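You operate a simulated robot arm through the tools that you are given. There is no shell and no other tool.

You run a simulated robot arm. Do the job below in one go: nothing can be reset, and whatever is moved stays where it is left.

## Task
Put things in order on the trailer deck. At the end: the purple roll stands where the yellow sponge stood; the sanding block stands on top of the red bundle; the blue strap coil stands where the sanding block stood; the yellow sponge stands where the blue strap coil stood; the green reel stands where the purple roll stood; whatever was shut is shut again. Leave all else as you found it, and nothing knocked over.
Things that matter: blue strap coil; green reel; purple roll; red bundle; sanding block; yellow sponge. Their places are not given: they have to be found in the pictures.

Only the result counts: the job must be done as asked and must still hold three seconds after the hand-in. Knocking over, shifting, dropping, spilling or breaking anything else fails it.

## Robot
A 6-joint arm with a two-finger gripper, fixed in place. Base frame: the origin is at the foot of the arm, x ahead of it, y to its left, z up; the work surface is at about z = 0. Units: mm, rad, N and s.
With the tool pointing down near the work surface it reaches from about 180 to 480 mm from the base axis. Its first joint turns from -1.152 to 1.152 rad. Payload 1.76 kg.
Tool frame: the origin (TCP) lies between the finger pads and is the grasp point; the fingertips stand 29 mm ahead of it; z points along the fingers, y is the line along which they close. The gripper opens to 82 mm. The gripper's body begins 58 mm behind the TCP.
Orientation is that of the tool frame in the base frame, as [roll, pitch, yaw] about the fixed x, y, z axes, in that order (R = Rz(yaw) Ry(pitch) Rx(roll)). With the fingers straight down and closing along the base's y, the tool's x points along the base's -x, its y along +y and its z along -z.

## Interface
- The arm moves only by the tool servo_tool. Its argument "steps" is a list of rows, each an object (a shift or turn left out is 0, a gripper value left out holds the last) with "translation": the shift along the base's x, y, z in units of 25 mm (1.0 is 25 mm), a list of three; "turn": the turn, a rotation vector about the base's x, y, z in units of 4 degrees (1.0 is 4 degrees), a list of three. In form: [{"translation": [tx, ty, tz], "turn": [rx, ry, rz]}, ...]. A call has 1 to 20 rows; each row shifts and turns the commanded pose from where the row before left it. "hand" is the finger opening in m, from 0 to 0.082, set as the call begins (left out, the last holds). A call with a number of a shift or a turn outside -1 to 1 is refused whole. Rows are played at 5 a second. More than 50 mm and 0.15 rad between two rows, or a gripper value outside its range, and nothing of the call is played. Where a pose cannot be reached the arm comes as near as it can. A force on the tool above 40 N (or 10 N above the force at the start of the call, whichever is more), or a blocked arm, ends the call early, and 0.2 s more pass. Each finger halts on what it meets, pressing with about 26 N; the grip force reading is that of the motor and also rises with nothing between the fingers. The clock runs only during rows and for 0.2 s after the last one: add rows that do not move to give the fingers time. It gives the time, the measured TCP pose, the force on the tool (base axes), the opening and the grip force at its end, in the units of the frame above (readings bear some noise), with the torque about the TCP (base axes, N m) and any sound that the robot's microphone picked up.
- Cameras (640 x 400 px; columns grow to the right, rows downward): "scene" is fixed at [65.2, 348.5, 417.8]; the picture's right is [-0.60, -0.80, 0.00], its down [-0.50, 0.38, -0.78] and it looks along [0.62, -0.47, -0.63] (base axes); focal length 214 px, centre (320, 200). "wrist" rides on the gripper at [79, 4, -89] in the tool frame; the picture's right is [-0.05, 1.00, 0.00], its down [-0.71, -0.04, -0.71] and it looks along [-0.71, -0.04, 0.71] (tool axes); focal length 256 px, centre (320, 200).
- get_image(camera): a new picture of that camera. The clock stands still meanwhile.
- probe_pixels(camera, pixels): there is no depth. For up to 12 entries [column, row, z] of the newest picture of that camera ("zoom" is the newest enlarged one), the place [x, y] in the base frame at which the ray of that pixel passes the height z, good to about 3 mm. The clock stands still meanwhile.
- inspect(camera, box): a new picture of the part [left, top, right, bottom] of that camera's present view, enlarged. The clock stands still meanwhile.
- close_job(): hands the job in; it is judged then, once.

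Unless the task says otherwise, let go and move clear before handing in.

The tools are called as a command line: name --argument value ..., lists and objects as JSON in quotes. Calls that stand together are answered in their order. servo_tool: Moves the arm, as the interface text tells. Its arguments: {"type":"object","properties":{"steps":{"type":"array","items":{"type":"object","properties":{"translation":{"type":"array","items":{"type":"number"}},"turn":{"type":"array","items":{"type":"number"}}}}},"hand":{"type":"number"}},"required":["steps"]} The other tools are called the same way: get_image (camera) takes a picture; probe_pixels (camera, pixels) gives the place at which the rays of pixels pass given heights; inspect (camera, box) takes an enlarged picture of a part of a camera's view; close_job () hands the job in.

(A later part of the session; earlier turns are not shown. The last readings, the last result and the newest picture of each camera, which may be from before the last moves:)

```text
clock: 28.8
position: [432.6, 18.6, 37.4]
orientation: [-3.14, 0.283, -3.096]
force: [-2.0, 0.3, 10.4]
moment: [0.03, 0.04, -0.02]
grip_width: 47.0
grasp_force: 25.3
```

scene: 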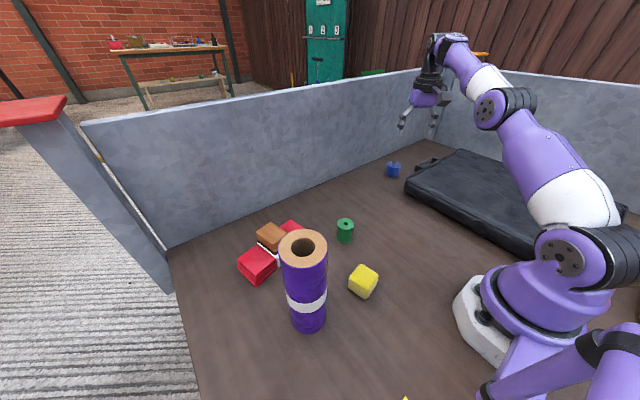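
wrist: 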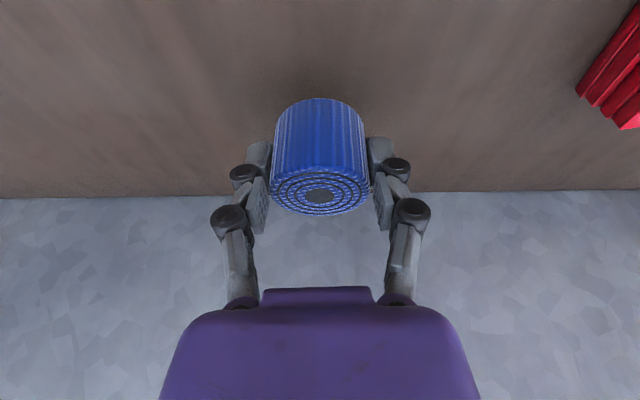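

Contact shows at 10 N, so the coil is on the deck. I'll open the hand and back out upward along the tool's tilt.

servo_tool --steps '[{"translation": [0, 0, 0.02]}, {"translation": [0, 0, 0]}, {"translation": [0, 0, 0]}, {"translation": [0, 0, 0]}]' --hand 0.07

servo_tool --steps '[{"translation": [0, 0, 0.5]}, {"translation": [0, 0, 1]}, {"translation": [0, 0, 1]}, {"translation": [0, 0, 1]}, {"translation": [0, 0, 0]}]'

get_image --camera "wrist"

inspect --camera "scene" --box '[290, 140, 390, 220]'

```text
clock: 29.8
position: [431.9, 19.1, 35.1]
orientation: [-3.142, 0.281, -3.095]
force: [0.1, -0.3, -0.6]
moment: [0.03, -0.01, -0.01]
grip_width: 70.1
grasp_force: 0.0
```

```text
clock: 31.0
position: [433.2, 17.1, 124.7]
orientation: [3.141, 0.283, -3.095]
force: [0.7, 0.4, -0.5]
moment: [0.0, -0.03, 0.02]
grip_width: 70.1
grasp_force: 0.1
```

```text
taken
```

wrist: 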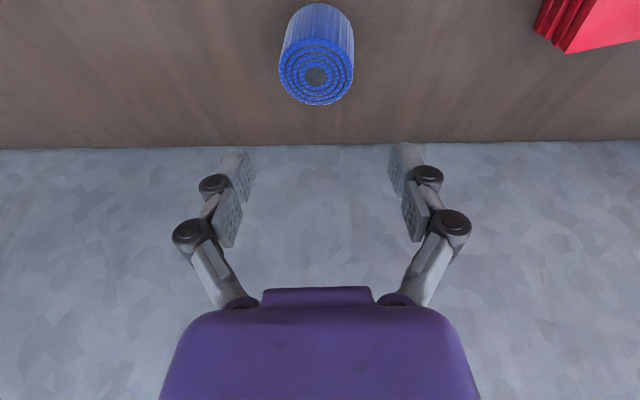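

```text
5.00 times, centred on (340, 180) of scene
```

zoom: 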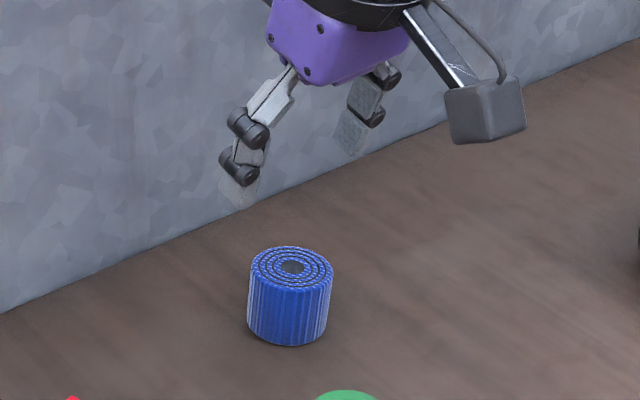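

The coil stands upright at its new place. I'll probe its base edge the same way I did for the block, to compare the two positions.

probe_pixels --camera "zoom" --pixels '[[248, 322, 0], [328, 322, 0], [288, 346, 0], [291, 268, 36], [291, 268, 40], [291, 268, 38], [288, 324, 0], [288, 324, 2], [288, 324, 1], [281.5, 317.5, 2], [281.5, 317.5, 2]]'

probe_pixels --camera "wrist" --pixels '[[316, 74, 36], [316, 74, 38], [316, 74, 40], [318, 3, 0], [318, 3, 0]]'

```text
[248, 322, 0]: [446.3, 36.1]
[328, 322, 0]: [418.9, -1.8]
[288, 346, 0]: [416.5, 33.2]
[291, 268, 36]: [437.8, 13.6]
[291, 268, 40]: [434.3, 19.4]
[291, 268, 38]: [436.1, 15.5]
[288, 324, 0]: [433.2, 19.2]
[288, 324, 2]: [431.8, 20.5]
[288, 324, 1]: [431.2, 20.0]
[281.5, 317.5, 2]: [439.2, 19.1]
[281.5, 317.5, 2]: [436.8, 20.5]
```

```text
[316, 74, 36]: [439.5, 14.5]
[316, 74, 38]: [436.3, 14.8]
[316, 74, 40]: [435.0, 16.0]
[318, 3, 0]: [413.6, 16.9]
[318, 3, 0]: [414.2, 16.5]
```

The coil is within about 4 mm of the block's old centre. Next is the sponge, so I'll zoom in on it from the scene camera and probe its corners.

inspect --camera "scene" --box '[330, 250, 400, 310]'

probe_pixels --camera "zoom" --pixels '[[322, 330, 0], [207, 248, 0], [393, 235, 0], [292, 92, 40], [215, 178, 40], [412, 170, 40], [340, 276, 40], [292, 92, 30], [215, 178, 30], [412, 170, 30], [340, 276, 30]]'

```text
6.67 times, centred on (365, 280) of scene
```

zoom: 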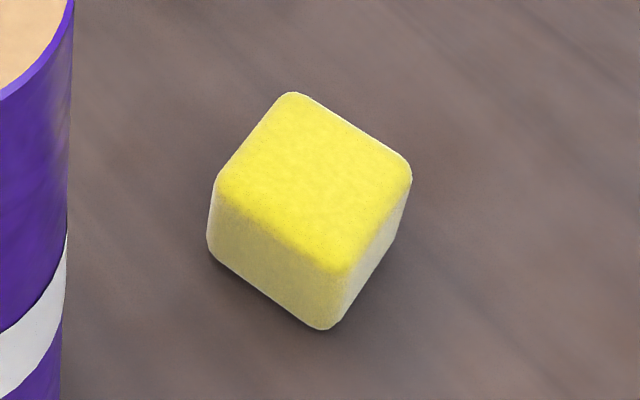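

```text
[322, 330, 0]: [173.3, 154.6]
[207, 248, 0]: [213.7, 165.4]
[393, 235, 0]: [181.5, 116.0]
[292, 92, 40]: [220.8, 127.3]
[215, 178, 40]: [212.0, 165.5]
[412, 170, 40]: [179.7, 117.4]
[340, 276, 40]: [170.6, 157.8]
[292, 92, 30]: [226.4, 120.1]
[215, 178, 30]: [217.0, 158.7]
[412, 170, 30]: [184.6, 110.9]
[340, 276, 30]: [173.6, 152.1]
```

The sponge is about 40 mm on a side, centred at (197,141) and turned about 13.5°. I'll move over it with the same tilt, since its destination needs that tilt.

servo_tool --steps '[{"translation": [0, 0, 1]}, {"translation": [-0.3, 0, 1]}, {"translation": [-0.9, 0.5, 0.4], "turn": [0, 0, 0.3]}, {"translation": [-0.95, 0.5, 0], "turn": [0, 0, 0.3]}, {"translation": [-0.95, 0.5, 0], "turn": [0, 0, 0.3]}, {"translation": [-0.95, 0.5, 0], "turn": [0, 0, 0.3]}, {"translation": [-0.95, 0.5, 0], "turn": [0, 0, 0.3]}, {"translation": [-0.95, 0.5, 0], "turn": [0, 0, 0.3]}, {"translation": [-0.95, 0.5, 0], "turn": [0, 0, 0.3]}, {"translation": [-0.95, 0.5, 0], "turn": [0, 0, 0.3]}, {"translation": [-0.95, 0.5, 0], "turn": [0, 0, 0.3]}, {"translation": [-0.9, 0.4, 0]}, {"translation": [0, 0, 0]}]'

get_image --camera "wrist"

get_image --camera "scene"

```text
clock: 33.8
position: [188.8, 141.3, 182.4]
orientation: [-3.141, 0.283, -2.908]
force: [-0.7, -0.1, 0.8]
moment: [0.0, -0.01, 0.02]
grip_width: 70.1
grasp_force: 0.0
```

```text
taken
```

wrist: 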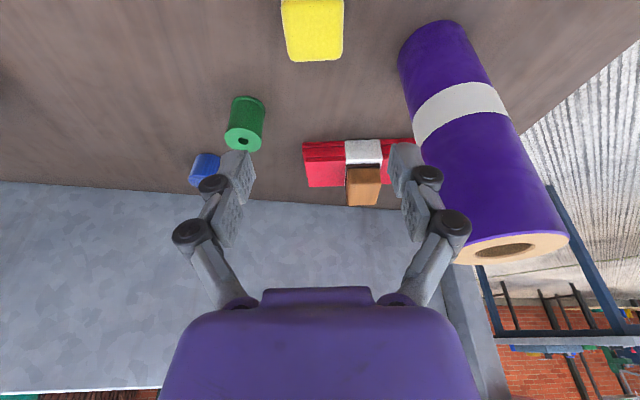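

```text
taken
```

scene: 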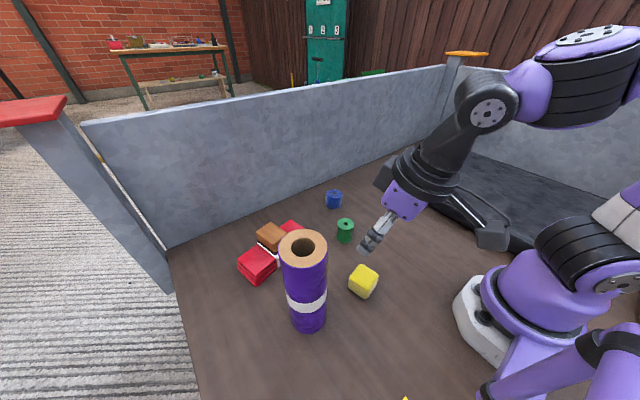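

The sponge is lined up with the tool at the top of the wrist view (314,30). I'll come down to about z = 95 and check its position again.

servo_tool --steps '[{"translation": [0.08, -0.05, -1]}, {"translation": [0, 0, -1]}, {"translation": [0, 0, -1]}, {"translation": [0, 0, -0.5]}, {"translation": [0, 0, 0]}]'

get_image --camera "wrist"

inspect --camera "scene" --box '[310, 200, 430, 310]'

```text
clock: 35.0
position: [191.2, 140.4, 95.4]
orientation: [3.141, 0.283, -2.908]
force: [0.1, -0.1, -0.2]
moment: [-0.02, 0.01, 0.01]
grip_width: 70.2
grasp_force: 0.1
```

```text
taken
```

wrist: 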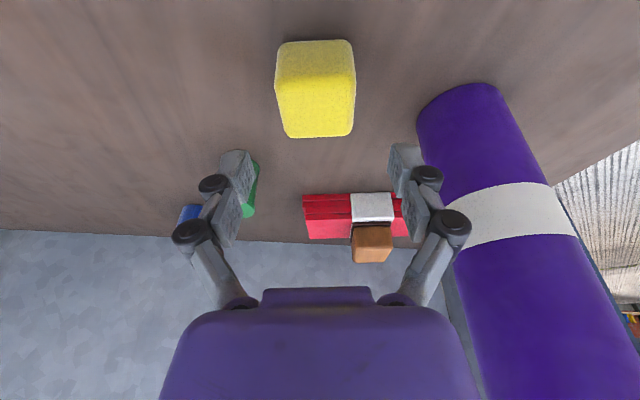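

```text
3.64 times, centred on (370, 255) of scene
```

zoom: 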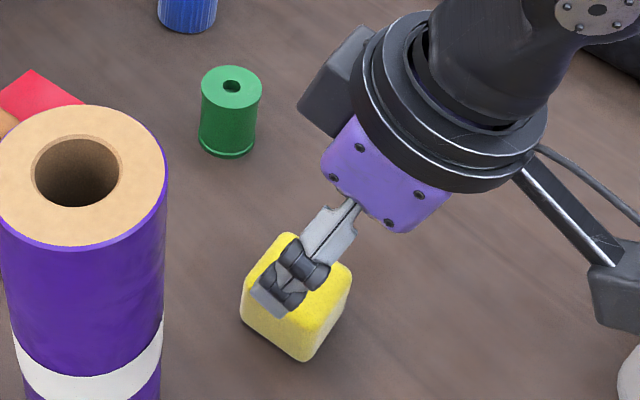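

The sponge spans squarely between the fingers (columns 276-355), centred near (198,141). I'll descend to z = 36 and close.

servo_tool --steps '[{"translation": [0.08, 0, -0.9]}, {"translation": [0, 0, -0.9]}, {"translation": [0, 0, -0.58]}, {"translation": [0, 0, 0]}]'

get_image --camera "wrist"

servo_tool --steps '[{"translation": [0, 0, 0]}, {"translation": [0, 0, 0]}, {"translation": [0, 0, 0]}]' --hand 0.0

get_image --camera "wrist"

```text
clock: 36.0
position: [193.0, 139.1, 38.2]
orientation: [3.14, 0.281, -2.907]
force: [0.2, -0.5, -1.0]
moment: [0.01, -0.02, -0.03]
grip_width: 69.9
grasp_force: 0.1
```

```text
taken
```

wrist: 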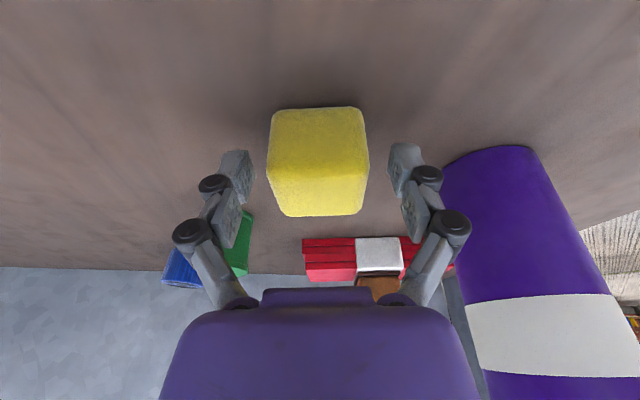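

```text
clock: 36.8
position: [194.3, 139.5, 37.6]
orientation: [-3.141, 0.283, -2.908]
force: [1.2, 1.1, 7.6]
moment: [0.07, -0.13, 0.0]
grip_width: 44.8
grasp_force: 25.8
```

```text
taken
```

wrist: 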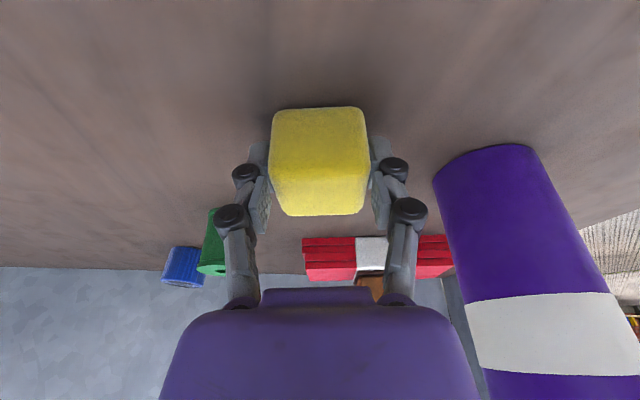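

The sponge is gripped at 44.8 mm, which puts its centre near (200,141). I'll lift it and carry it to the coil's old place with the tilt unchanged.

servo_tool --steps '[{"translation": [0, 0, 0.4]}, {"translation": [0, 0, 1]}, {"translation": [0, 0, 1]}, {"translation": [0, 0, 1]}, {"translation": [0, 0, 1]}, {"translation": [0, 0, 1]}, {"translation": [0, 0, 0]}]'

get_image --camera "wrist"

get_image --camera "scene"

```text
clock: 38.4
position: [193.2, 140.3, 171.0]
orientation: [3.14, 0.282, -2.909]
force: [-0.4, -0.3, -0.9]
moment: [-0.05, 0.02, -0.03]
grip_width: 44.5
grasp_force: 25.7
```

```text
taken
```

wrist: 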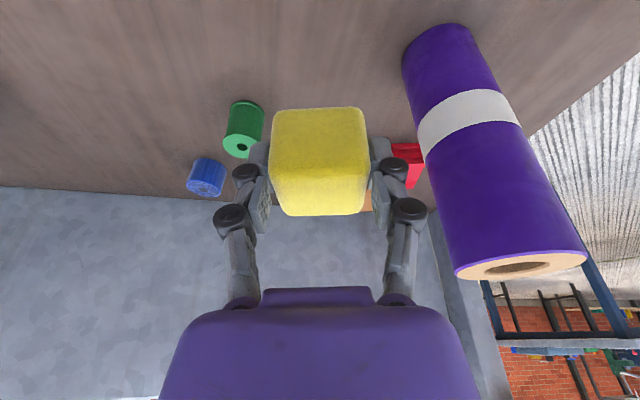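

```text
taken
```

scene: 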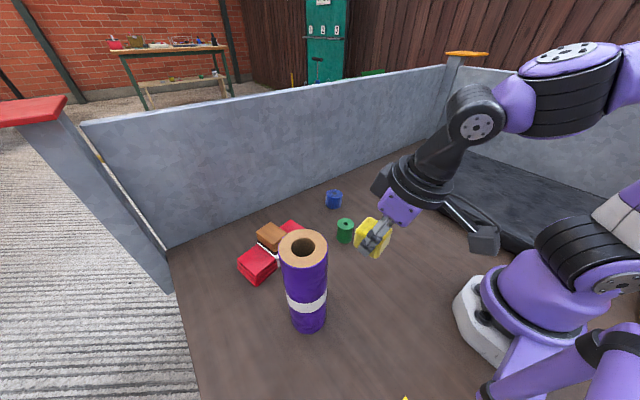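

The sponge is held the same way as at the grasp. I'll carry it across at this height.

servo_tool --steps '[{"translation": [0.566, -0.932, 0], "turn": [0, 0, -0.647]}, {"translation": [0.566, -0.932, 0], "turn": [0, 0, -0.647]}, {"translation": [0.566, -0.932, 0], "turn": [0, 0, -0.647]}, {"translation": [0.566, -0.932, 0], "turn": [0, 0, -0.647]}, {"translation": [0.566, -0.932, 0], "turn": [0, 0, -0.647]}, {"translation": [0.566, -0.932, 0], "turn": [0, 0, -0.647]}, {"translation": [0.566, -0.932, 0], "turn": [0, 0, -0.647]}, {"translation": [0.566, -0.932, 0], "turn": [0, 0, -0.647]}, {"translation": [0.566, -0.932, 0], "turn": [0, 0, -0.647]}, {"translation": [0.566, -0.932, 0], "turn": [0, 0, -0.647]}, {"translation": [0.566, -0.932, 0], "turn": [0, 0, -0.647]}, {"translation": [0.566, -0.932, 0], "turn": [0, 0, -0.647]}, {"translation": [0.566, -0.932, 0], "turn": [0, 0, -0.647]}, {"translation": [0.566, -0.932, 0], "turn": [0, 0, -0.647]}, {"translation": [0.566, -0.932, 0], "turn": [0, 0, -0.647]}, {"translation": [0.566, -0.932, 0], "turn": [0, 0, -0.647]}, {"translation": [0.566, -0.932, 0], "turn": [0, 0, -0.647]}, {"translation": [0, 0, 0]}]'

get_image --camera "wrist"

inspect --camera "scene" --box '[350, 90, 470, 200]'

```text
clock: 42.2
position: [432.7, -255.7, 171.5]
orientation: [-3.14, 0.282, 2.605]
force: [1.6, 0.0, -0.1]
moment: [-0.03, 0.0, -0.03]
grip_width: 45.0
grasp_force: 25.8
```

```text
taken
```

wrist: 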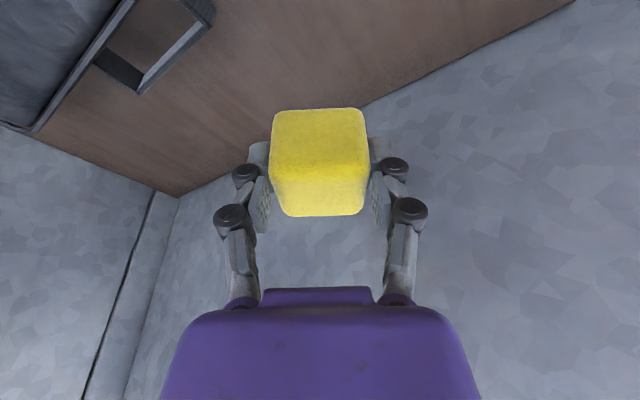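

```text
3.64 times, centred on (410, 145) of scene
```

zoom: 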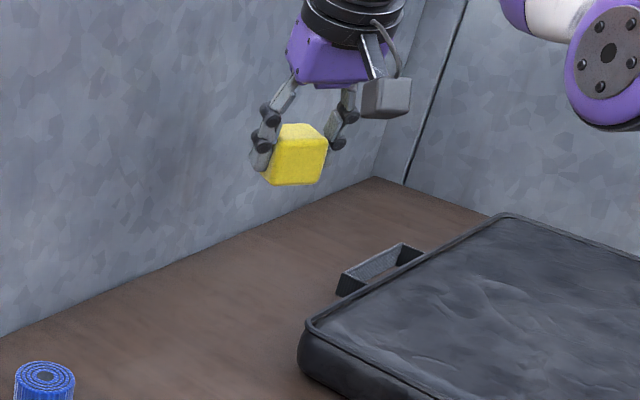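

The sponge is above its destination. I'll lower it to just above the deck, then feel for contact in small steps.

servo_tool --steps '[{"translation": [0.02, -0.02, -1]}, {"translation": [0, 0, -1]}, {"translation": [0, 0, -1]}, {"translation": [0, 0, -1]}, {"translation": [0, 0, -0.8]}, {"translation": [0, 0, -0.4]}, {"translation": [0, 0, 0]}]'

inspect --camera "scene" --box '[360, 130, 440, 200]'

servo_tool --steps '[{"translation": [0, 0, -0.05]}, {"translation": [0, 0, -0.03]}, {"translation": [0, 0, 0]}]'

```text
clock: 43.8
position: [433.9, -256.8, 41.4]
orientation: [3.141, 0.282, 2.607]
force: [-0.2, -0.2, 1.0]
moment: [0.04, -0.01, -0.03]
grip_width: 44.9
grasp_force: 26.1
```

```text
5.71 times, centred on (400, 165) of scene
```

zoom: 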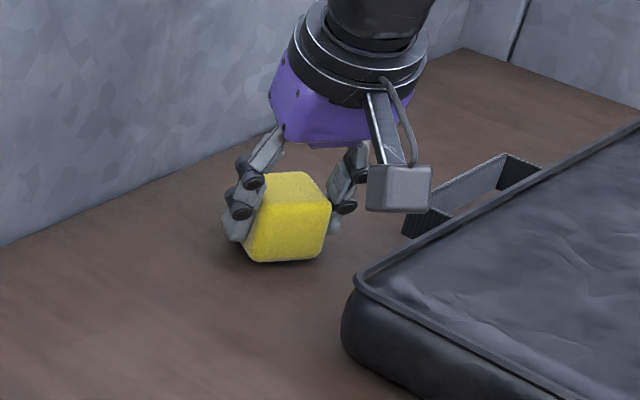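

```text
clock: 44.6
position: [432.9, -256.4, 40.1]
orientation: [3.14, 0.281, 2.606]
force: [0.3, 0.5, -0.3]
moment: [-0.02, 0.02, 0.0]
grip_width: 44.7
grasp_force: 25.7
```

No contact yet at z of about 39, so I'll continue with small steps.

servo_tool --steps '[{"translation": [0, 0, -0.04]}, {"translation": [0, 0, -0.03]}, {"translation": [0, 0, 0]}]'

servo_tool --steps '[{"translation": [0, 0, -0.03]}, {"translation": [0, 0, 0]}]'

```text
clock: 45.4
position: [433.8, -256.7, 36.9]
orientation: [-3.141, 0.283, 2.607]
force: [0.8, 0.3, 1.0]
moment: [0.01, -0.05, 0.01]
grip_width: 44.7
grasp_force: 25.6
```

```text
clock: 46.0
position: [433.1, -256.5, 38.0]
orientation: [-3.14, 0.285, 2.606]
force: [-1.6, -2.9, 7.0]
moment: [-0.07, -0.03, -0.08]
grip_width: 45.0
grasp_force: 26.0
```

Contact shows at 7 N. I'll open and lift clear, then compare the sponge with the coil's old footprint.

servo_tool --steps '[{"translation": [0, 0, 0]}, {"translation": [0, 0, 0]}, {"translation": [0, 0, 0]}]' --hand 0.066

servo_tool --steps '[{"translation": [0, 0, 0.4]}, {"translation": [0, 0, 1]}, {"translation": [0, 0, 1]}, {"translation": [0, 0, 1]}, {"translation": [0, 0, 1]}, {"translation": [0, 0, 0]}]'

get_image --camera "wrist"

inspect --camera "scene" --box '[360, 130, 440, 200]'

```text
clock: 46.8
position: [433.8, -256.7, 37.0]
orientation: [3.14, 0.283, 2.607]
force: [0.1, -0.2, 0.5]
moment: [-0.02, -0.02, 0.01]
grip_width: 66.1
grasp_force: 0.1
```

```text
clock: 48.2
position: [434.8, -257.0, 146.2]
orientation: [3.141, 0.283, 2.609]
force: [0.2, -0.3, -0.1]
moment: [0.0, 0.0, 0.0]
grip_width: 66.1
grasp_force: 0.1
```

```text
taken
```

wrist: 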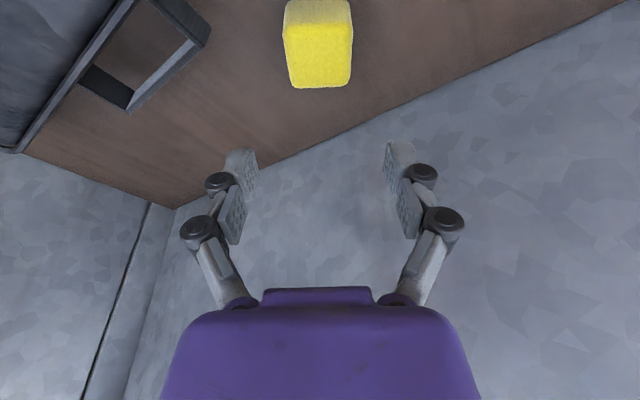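

```text
5.71 times, centred on (400, 165) of scene
```

zoom: 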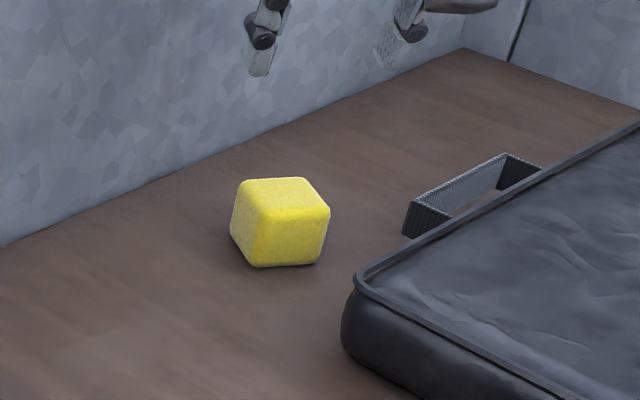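

The sponge covers the same pixels the coil did (230-330 by 177-267 in the zoom), so that placement is good. Now I'll straighten the tool, rise above the roll's height and swing towards the purple roll.

servo_tool --steps '[{"translation": [-0.2, 0.5, 0.9], "turn": [0.4115, 0.697, 0]}, {"translation": [-0.2, 0.5, 0.9], "turn": [0.4115, 0.697, 0]}, {"translation": [-0.2, 0.5, 0.9], "turn": [0.4115, 0.697, 0]}, {"translation": [-0.2, 0.5, 0.9], "turn": [0.4115, 0.697, 0]}, {"translation": [-0.2, 0.5, 0.9], "turn": [0.4115, 0.697, 0]}, {"translation": [0, 0, 0.2]}]' --hand 0.082

servo_tool --steps '[{"translation": [-0.402, 0.954, 0], "turn": [0, 0, 0.926]}, {"translation": [-0.402, 0.954, 0], "turn": [0, 0, 0.926]}, {"translation": [-0.402, 0.954, 0], "turn": [0, 0, 0.926]}, {"translation": [-0.402, 0.954, 0], "turn": [0, 0, 0.926]}, {"translation": [-0.402, 0.954, 0], "turn": [0, 0, 0.926]}, {"translation": [-0.402, 0.954, 0], "turn": [0, 0, 0.926]}, {"translation": [-0.402, 0.954, 0], "turn": [0, 0, 0.926]}, {"translation": [-0.402, 0.954, 0], "turn": [0, 0, 0.926]}, {"translation": [-0.402, 0.954, 0], "turn": [0, 0, 0.926]}, {"translation": [-0.402, 0.954, 0], "turn": [0, 0, 0.926]}, {"translation": [-0.402, 0.954, 0], "turn": [0, 0, 0.926]}, {"translation": [-0.402, 0.954, 0], "turn": [0, 0, 0.926]}, {"translation": [-0.402, 0.954, 0], "turn": [0, 0, 0.926]}, {"translation": [-0.402, 0.954, 0], "turn": [0, 0, 0.926]}, {"translation": [-0.402, 0.954, 0], "turn": [0, 0, 0.926]}, {"translation": [-0.402, 0.954, 0.2], "turn": [0, 0, 0.926]}, {"translation": [0, 0, 0]}]'

get_image --camera "wrist"

get_image --camera "scene"

```text
clock: 49.6
position: [379.2, -175.3, 254.1]
orientation: [-3.139, -0.002, 2.607]
force: [-0.3, 0.0, -0.5]
moment: [-0.01, 0.06, -0.03]
grip_width: 82.4
grasp_force: 0.0
out of reach, approached as far as the arm can: row 3, 4, 5, 6
```

```text
clock: 53.2
position: [217.6, 205.0, 260.6]
orientation: [3.141, 0.002, -2.64]
force: [0.1, 0.7, 0.6]
moment: [0.0, -0.01, 0.02]
grip_width: 82.0
grasp_force: 0.0
```

```text
taken
```

wrist: 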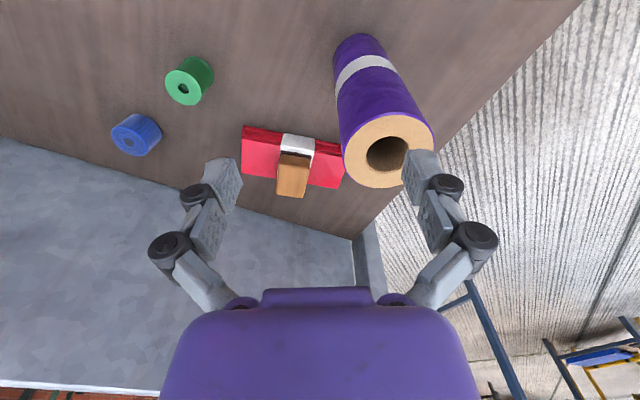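

```text
taken
```

scene: 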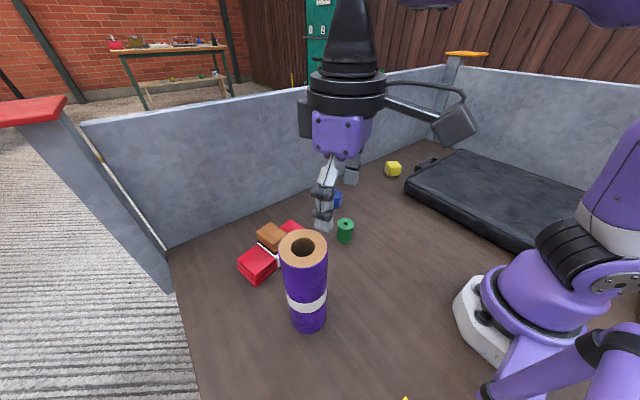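

The roll's top works out to (217.5,257.5) with a 63 mm diameter, and this view agrees with the earlier one. I'll centre over it at this height.

servo_tool --steps '[{"translation": [0, 0.7, 0]}, {"translation": [0, 0.7, 0]}, {"translation": [0, 0.7, 0]}, {"translation": [0, 0, 0]}]'

get_image --camera "wrist"

get_image --camera "scene"

```text
clock: 54.2
position: [217.9, 258.2, 259.1]
orientation: [-3.139, -0.001, -2.642]
force: [0.2, 0.2, -1.0]
moment: [-0.01, 0.02, -0.02]
grip_width: 82.0
grasp_force: 0.1
```

```text
taken
```

wrist: 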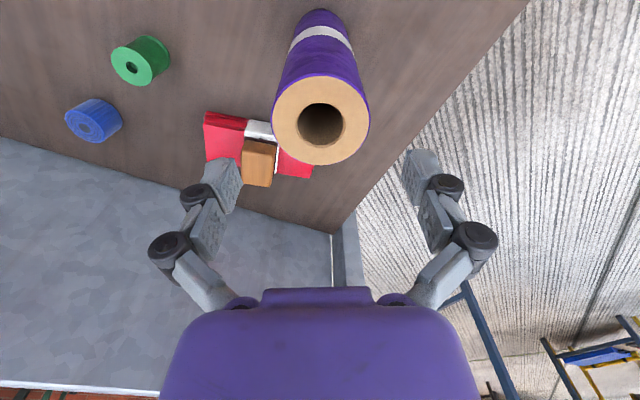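

```text
taken
```

scene: 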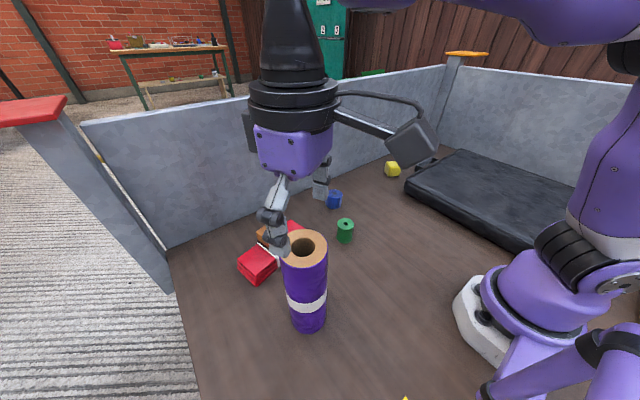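

The roll's top is centred at (321,120), right under the tool. I'll descend to z of about 160 with the fingers fully open.

servo_tool --steps '[{"translation": [0, 0, -0.6]}, {"translation": [0, 0, -0.6]}, {"translation": [0, 0, -0.6]}, {"translation": [0, 0, -0.6]}, {"translation": [0, 0, -0.6]}, {"translation": [0, 0, -0.6]}, {"translation": [0, 0, -0.36]}, {"translation": [0, 0, 0]}]'

get_image --camera "wrist"

inspect --camera "scene" --box '[220, 170, 400, 340]'

```text
clock: 56.0
position: [219.2, 257.8, 160.3]
orientation: [-3.141, 0.001, -2.643]
force: [-0.2, 0.4, -0.3]
moment: [0.01, 0.01, -0.02]
grip_width: 82.1
grasp_force: 0.1
```

```text
taken
```

wrist: 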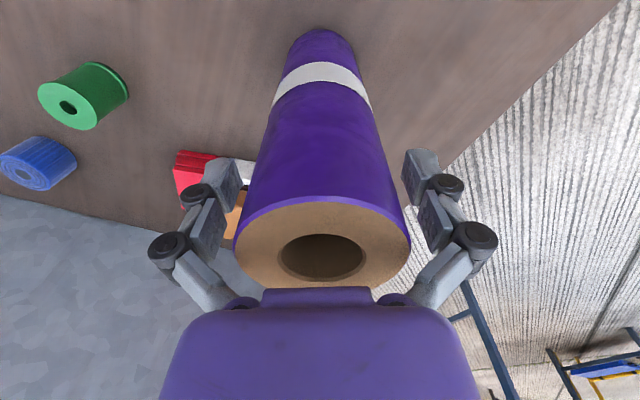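

```text
2.35 times, centred on (310, 255) of scene
```

zoom: 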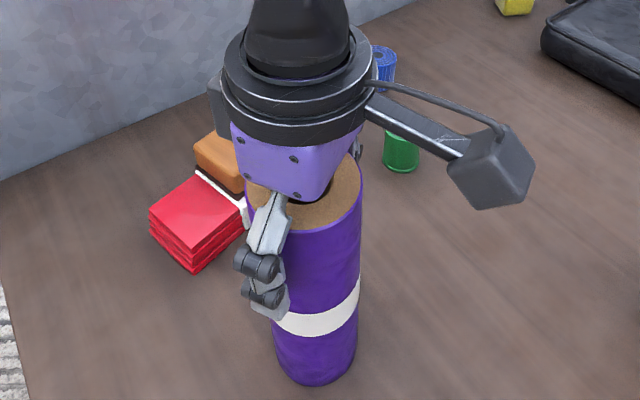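

The roll stands between the fingers with clearance each side. I'll close on it and lift about 15 mm to check the hold.

servo_tool --steps '[{"translation": [0, 0, 0]}, {"translation": [0, 0, 0]}, {"translation": [0, 0, 0]}, {"translation": [0, 0, 0]}]' --hand 0.0

servo_tool --steps '[{"translation": [0, 0, 0.2]}, {"translation": [0, 0, 0.4]}, {"translation": [0, 0, 0.4]}, {"translation": [0, 0, 0]}]'

get_image --camera "wrist"

inspect --camera "scene" --box '[220, 170, 400, 340]'

```text
clock: 57.0
position: [218.4, 259.5, 161.1]
orientation: [3.141, 0.004, -2.643]
force: [-4.2, 6.5, 35.8]
moment: [0.26, -0.11, 0.12]
grip_width: 63.6
grasp_force: 25.9
```

```text
clock: 58.0
position: [217.7, 258.6, 184.4]
orientation: [-3.139, -0.002, -2.644]
force: [-0.1, 1.0, -5.0]
moment: [-0.02, 0.0, -0.04]
grip_width: 63.5
grasp_force: 25.7
```

```text
taken
```

wrist: 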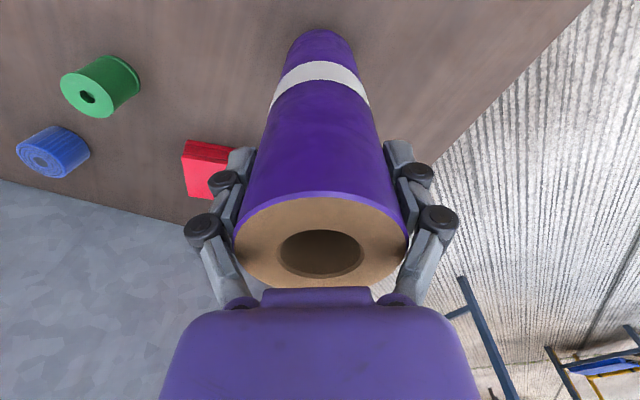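

```text
2.35 times, centred on (310, 255) of scene
```

zoom: 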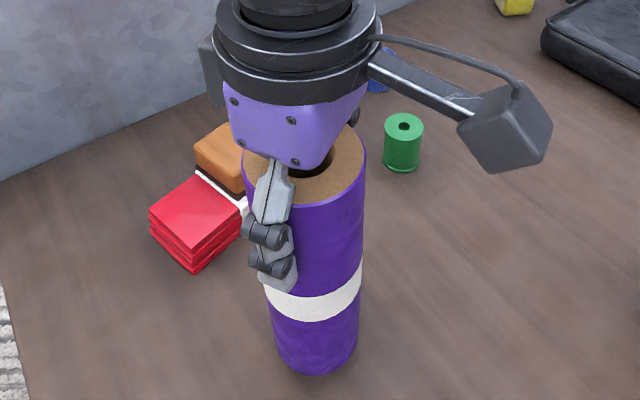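

The roll is lifted and hanging straight (5 N of weight, grip 63.5 mm). I'll carry it slowly to the sponge's old place at (200,141).

servo_tool --steps '[{"translation": [0, 0, 0.3]}, {"translation": [-0.07, -0.464, 0.1]}, {"translation": [-0.07, -0.464, 0]}, {"translation": [-0.07, -0.464, 0]}, {"translation": [-0.07, -0.464, 0]}, {"translation": [-0.07, -0.464, 0]}, {"translation": [-0.07, -0.464, 0]}, {"translation": [-0.07, -0.464, 0]}, {"translation": [-0.07, -0.464, 0]}, {"translation": [-0.07, -0.464, 0]}, {"translation": [-0.06, -0.464, 0]}, {"translation": [0, 0, 0]}, {"translation": [0, 0, 0]}]'

get_image --camera "wrist"

get_image --camera "scene"

```text
clock: 60.8
position: [198.3, 141.4, 194.2]
orientation: [-3.139, -0.001, -2.641]
force: [-0.8, 0.2, -4.9]
moment: [0.01, 0.0, -0.06]
grip_width: 63.2
grasp_force: 25.9
```

```text
taken
```

wrist: 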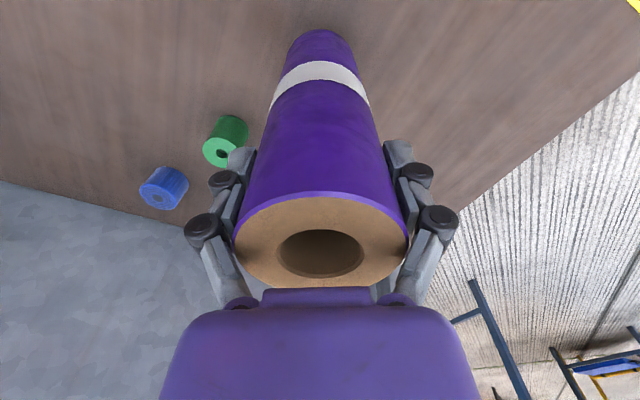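

```text
taken
```

scene: 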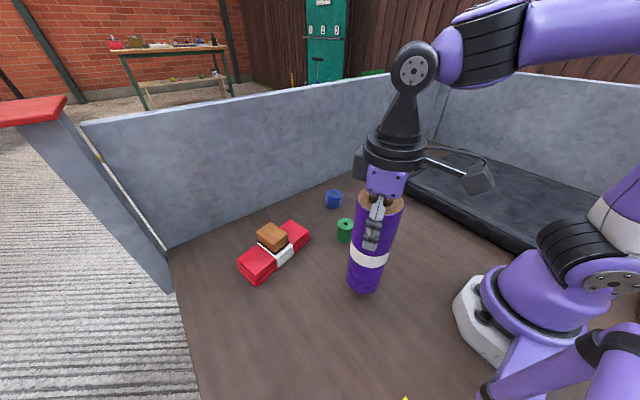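

The roll hangs over its target, about 33 mm above the deck. I'll lower it most of the way, then feel for contact.

servo_tool --steps '[{"translation": [0.04, 0, -0.4]}, {"translation": [0, 0, -0.4]}, {"translation": [0, 0, -0.3]}, {"translation": [0, 0, -0.1]}, {"translation": [0, 0, 0]}]'

inspect --camera "scene" --box '[310, 190, 430, 310]'

servo_tool --steps '[{"translation": [0, 0, -0.04]}, {"translation": [0, 0, -0.03]}, {"translation": [0, 0, 0]}]'

```text
clock: 62.0
position: [200.9, 140.9, 165.4]
orientation: [-3.139, -0.002, -2.642]
force: [0.9, 0.0, -5.1]
moment: [-0.04, 0.0, 0.0]
grip_width: 63.2
grasp_force: 26.1
```

```text
3.33 times, centred on (370, 250) of scene
```

zoom: 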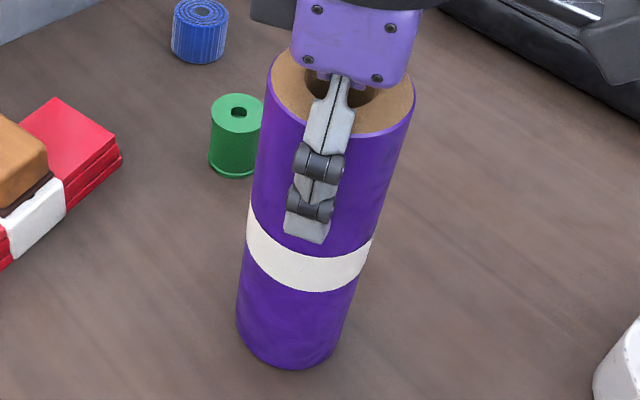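

```text
clock: 62.8
position: [201.1, 143.3, 163.0]
orientation: [-3.14, -0.002, -2.641]
force: [0.1, 0.3, -6.2]
moment: [-0.03, -0.01, 0.04]
grip_width: 63.4
grasp_force: 25.9
```

No contact yet at z of about 163. I'll continue in small steps.

servo_tool --steps '[{"translation": [0, 0, -0.04]}, {"translation": [0, 0, -0.02]}, {"translation": [0, 0, 0]}]'

servo_tool --steps '[{"translation": [0, 0, -0.04]}, {"translation": [0, 0, 0]}]'

```text
clock: 63.6
position: [200.0, 141.9, 163.2]
orientation: [3.141, 0.003, -2.642]
force: [0.1, 1.2, 9.1]
moment: [0.0, 0.31, -0.01]
grip_width: 63.2
grasp_force: 25.7
```

```text
clock: 64.2
position: [200.6, 142.5, 161.8]
orientation: [-3.141, 0.004, -2.645]
force: [5.9, -6.9, 35.6]
moment: [-0.25, -0.11, 0.04]
grip_width: 63.8
grasp_force: 25.8
```

The roll is firmly on the deck (35 N), so I'll ease up about 1 mm before opening.

servo_tool --steps '[{"translation": [0, 0, 0.04]}, {"translation": [0, 0, 0]}]'

inspect --camera "scene" --box '[310, 190, 430, 310]'

```text
clock: 64.8
position: [199.3, 142.1, 161.8]
orientation: [3.141, 0.001, -2.641]
force: [6.4, 5.1, 16.1]
moment: [0.53, -0.45, -0.02]
grip_width: 63.7
grasp_force: 26.3
```

```text
3.33 times, centred on (370, 250) of scene
```

zoom: 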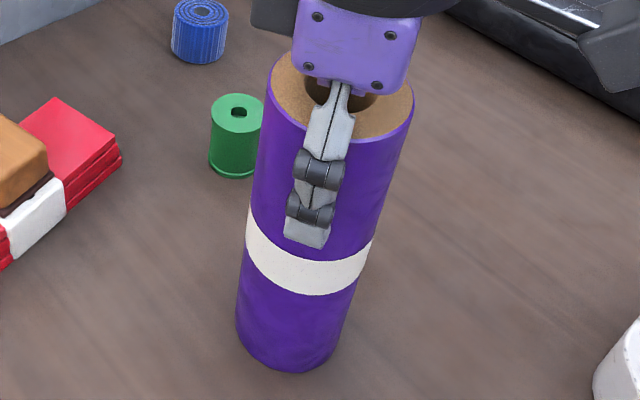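

I'll check the roll's base against the sponge's old footprint before letting go.

probe_pixels --camera "zoom" --pixels '[[287, 373, 0], [287, 373, 0], [260, 365, 0], [315, 368, 0], [237, 330, 0], [337, 348, 0], [293, 320, 0], [293, 338, 0], [343, 88, 200]]'

```text
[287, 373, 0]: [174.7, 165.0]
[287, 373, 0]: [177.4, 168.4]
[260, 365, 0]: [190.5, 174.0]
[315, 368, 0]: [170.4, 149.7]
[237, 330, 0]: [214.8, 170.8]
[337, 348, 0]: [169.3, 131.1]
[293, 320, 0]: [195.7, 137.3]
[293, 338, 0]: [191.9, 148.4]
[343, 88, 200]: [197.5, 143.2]
```

The circle through the base points is centred near (199.5,143.5), within about 3 mm of the target. I'll release and rise straight up.

servo_tool --steps '[{"translation": [0, 0, 0.02]}, {"translation": [0, 0, 0]}]'

servo_tool --steps '[{"translation": [0, 0, 0]}, {"translation": [0, 0, 0]}, {"translation": [0, 0, 0]}, {"translation": [0, 0, 0]}]' --hand 0.082

get_image --camera "wrist"

inspect --camera "scene" --box '[310, 190, 430, 310]'

```text
clock: 65.4
position: [200.2, 142.9, 160.9]
orientation: [-3.141, -0.004, -2.642]
force: [5.7, 2.7, 9.5]
moment: [0.22, -0.43, -0.04]
grip_width: 63.6
grasp_force: 25.9
```

```text
clock: 66.4
position: [199.3, 142.2, 161.1]
orientation: [-3.139, 0.001, -2.643]
force: [0.0, 0.1, 1.0]
moment: [0.03, 0.02, 0.01]
grip_width: 82.1
grasp_force: 0.0
```

```text
taken
```

wrist: 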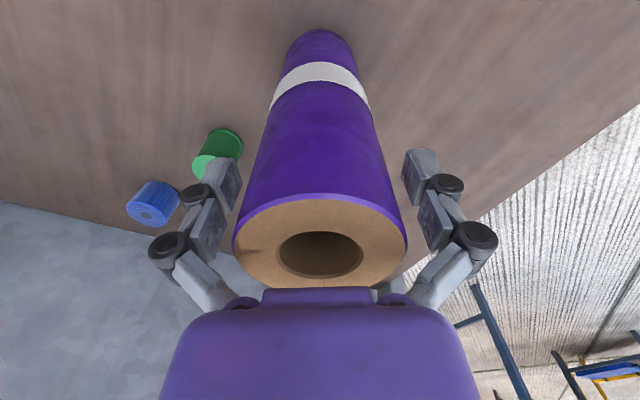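

```text
3.33 times, centred on (370, 250) of scene
```

zoom: 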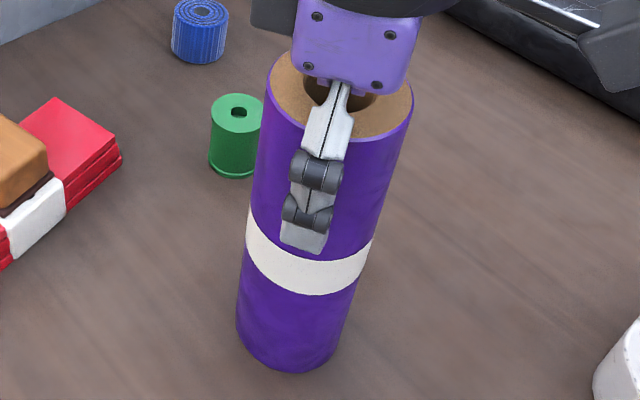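

The roll stands free. I'll rise straight up past its top, then move over the green reel.

servo_tool --steps '[{"translation": [0, 0, 0.4]}, {"translation": [0, 0, 0.8]}, {"translation": [0, 0, 0.8]}, {"translation": [0, 0, 0.8]}, {"translation": [0, 0, 0.8]}, {"translation": [0, 0, 0.8]}, {"translation": [0.5, -0.3, 0], "turn": [0, 0, -0.57]}, {"translation": [0.85, -0.47, 0], "turn": [0, 0, -0.57]}, {"translation": [0.85, -0.47, 0], "turn": [0, 0, -0.57]}, {"translation": [0.85, -0.47, 0], "turn": [0, 0, -0.57]}, {"translation": [0.85, -0.47, 0], "turn": [0, 0, -0.57]}, {"translation": [0.85, -0.45, 0], "turn": [0, 0, -0.57]}, {"translation": [0, 0, -1]}, {"translation": [0, 0, -1]}, {"translation": [0, 0, -1]}, {"translation": [0, 0, 0]}]'

get_image --camera "wrist"

get_image --camera "scene"

```text
clock: 69.8
position: [319.3, 76.8, 196.1]
orientation: [-3.138, -0.002, -2.881]
force: [0.4, 0.3, 0.1]
moment: [0.02, 0.02, 0.03]
grip_width: 82.3
grasp_force: 0.2
```

```text
taken
```

wrist: 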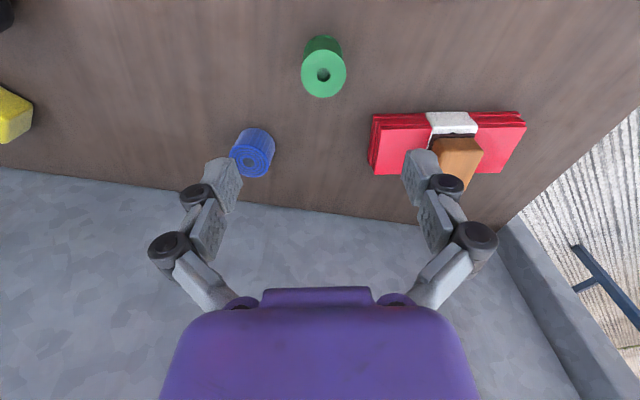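

```text
taken
```

scene: 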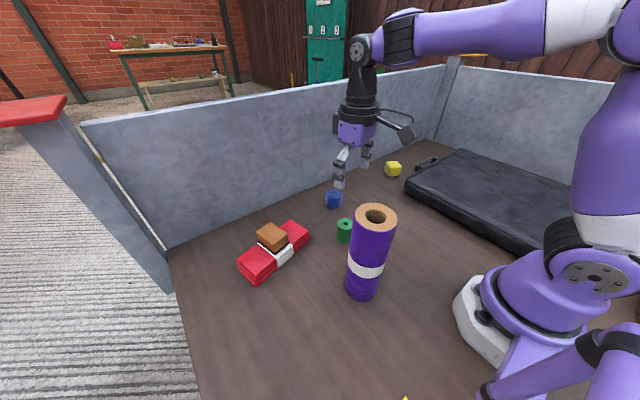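

The green reel is at (324,74), centred near (320.5,80) with a rim of about 39 mm. I'll adjust and descend to z = 90 for a check.

servo_tool --steps '[{"translation": [0.05, 0.12, -1]}, {"translation": [0, 0, -1]}, {"translation": [0, 0, -1]}, {"translation": [0, 0, -1]}, {"translation": [0, 0, -0.2]}, {"translation": [0, 0, 0]}]' --hand 0.07

get_image --camera "wrist"

inspect --camera "scene" --box '[300, 130, 420, 260]'

```text
clock: 71.2
position: [319.5, 78.6, 91.6]
orientation: [-3.139, 0.001, -2.882]
force: [-0.3, -0.2, -0.1]
moment: [-0.03, 0.0, -0.01]
grip_width: 70.1
grasp_force: 0.1
```

```text
taken
```

wrist: 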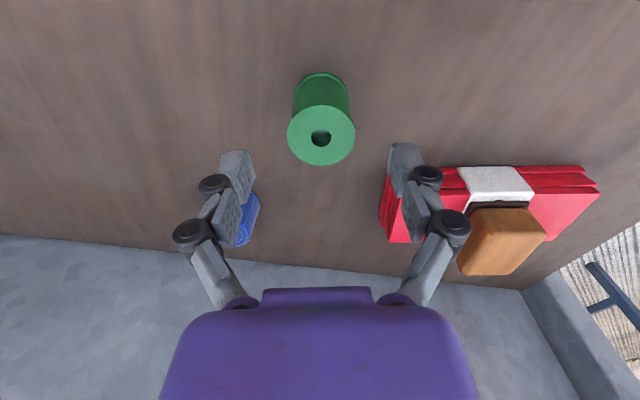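

```text
3.08 times, centred on (360, 195) of scene
```

zoom: 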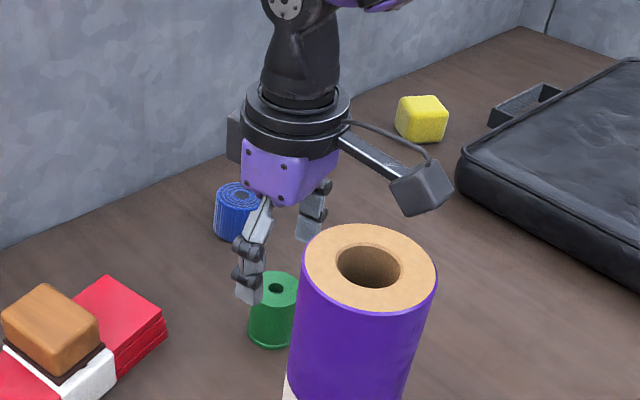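

The reel is centred at (321,135), as expected for the tool's centre. I'll go down to z of about 36 and grip it.

servo_tool --steps '[{"translation": [0, 0, -0.8]}, {"translation": [0, 0, -0.8]}, {"translation": [0, 0, -0.62]}, {"translation": [0, 0, 0]}]'

servo_tool --steps '[{"translation": [0, 0, 0]}, {"translation": [0, 0, 0]}, {"translation": [0, 0, 0]}]' --hand 0.0

servo_tool --steps '[{"translation": [0, 0, 0.3]}, {"translation": [0, 0, 0.8]}, {"translation": [0, 0, 1]}, {"translation": [0, 0, 1]}, {"translation": [0, 0, 1]}, {"translation": [0, 0, 0]}]'

get_image --camera "wrist"

inspect --camera "scene" --box '[300, 130, 420, 260]'

```text
clock: 72.2
position: [320.6, 78.8, 37.0]
orientation: [-3.139, -0.002, -2.882]
force: [-0.5, 0.6, -0.5]
moment: [-0.05, -0.02, 0.0]
grip_width: 70.2
grasp_force: 0.0
```

```text
clock: 73.0
position: [321.6, 79.9, 38.2]
orientation: [-3.139, -0.001, -2.882]
force: [0.5, -0.2, 4.2]
moment: [0.05, -0.02, -0.02]
grip_width: 38.3
grasp_force: 26.4
```

```text
clock: 74.4
position: [319.6, 80.8, 138.1]
orientation: [-3.14, -0.001, -2.881]
force: [0.3, 0.1, -0.2]
moment: [0.01, 0.01, 0.0]
grip_width: 38.3
grasp_force: 25.8
```

```text
taken
```

wrist: 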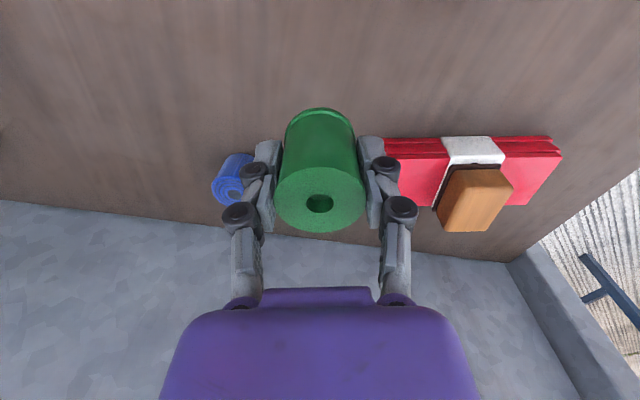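

```text
3.08 times, centred on (360, 195) of scene
```

zoom: 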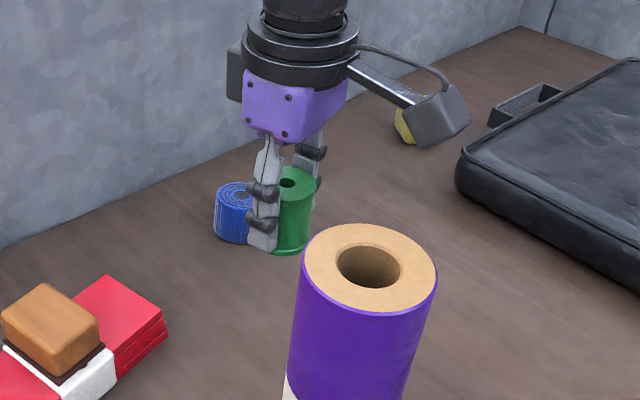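

The reel is gripped upright at 38 mm. I'll rise well above the roll's 200 mm top before crossing to the roll's old place.

servo_tool --steps '[{"translation": [0, 0, 1]}, {"translation": [0, 0, 1]}, {"translation": [0, 0, 1]}, {"translation": [0, 0, 1]}, {"translation": [0, 0, 0.9]}, {"translation": [-0.515, 0.89, 0]}, {"translation": [-0.515, 0.89, 0]}, {"translation": [-0.515, 0.89, 0]}, {"translation": [-0.515, 0.89, 0]}, {"translation": [-0.515, 0.89, 0]}, {"translation": [-0.515, 0.89, 0]}, {"translation": [-0.515, 0.89, 0]}, {"translation": [-0.515, 0.89, 0]}, {"translation": [0, 0, 0]}]'

get_image --camera "wrist"

get_image --camera "scene"

```text
clock: 77.4
position: [215.6, 256.6, 260.4]
orientation: [-3.141, -0.003, -2.882]
force: [0.0, -0.5, 0.0]
moment: [-0.01, 0.0, 0.02]
grip_width: 38.2
grasp_force: 26.7
```

```text
taken
```

wrist: 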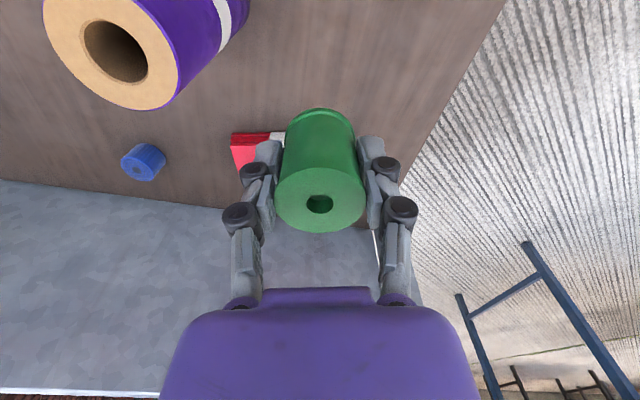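

```text
taken
```

scene: 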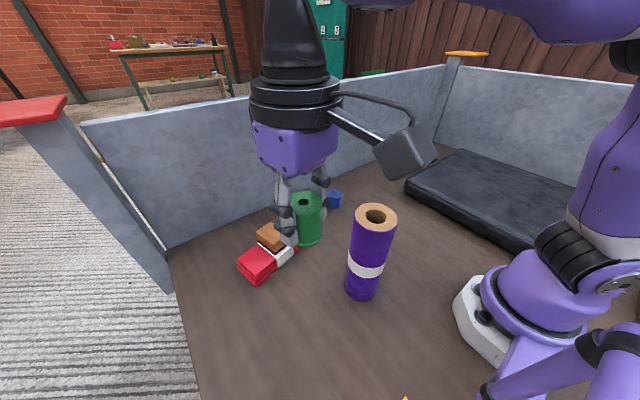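

The reel is over its target at (217,257) and the roll is well off to the side. I'll descend in stages, checking clearance from the roll.

servo_tool --steps '[{"translation": [0.04, 0.02, -0.8]}, {"translation": [0, 0, -0.9]}, {"translation": [0, 0, -0.9]}, {"translation": [0, 0, -0.9]}, {"translation": [0, 0, -0.9]}, {"translation": [0, 0, 0]}]'

get_image --camera "scene"

get_image --camera "wrist"

```text
clock: 78.8
position: [217.9, 257.8, 152.9]
orientation: [3.141, -0.001, -2.881]
force: [0.2, 0.3, -1.1]
moment: [0.03, -0.01, 0.0]
grip_width: 38.4
grasp_force: 25.9
```

```text
taken
```

scene: 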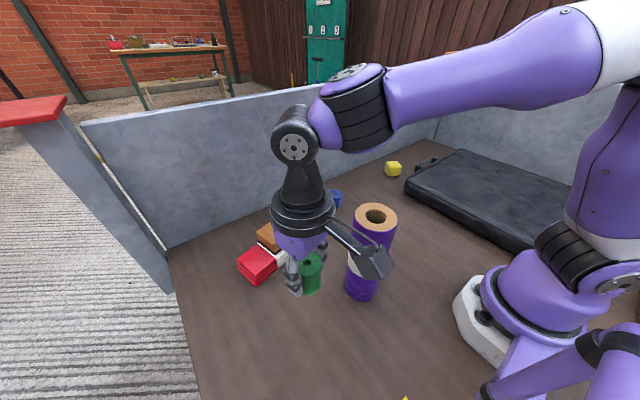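

```text
taken
```

wrist: 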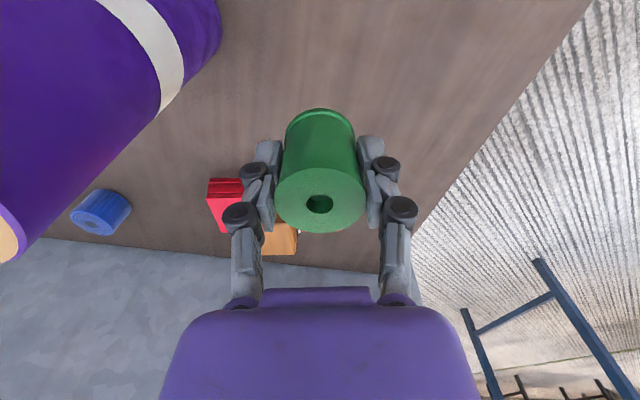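

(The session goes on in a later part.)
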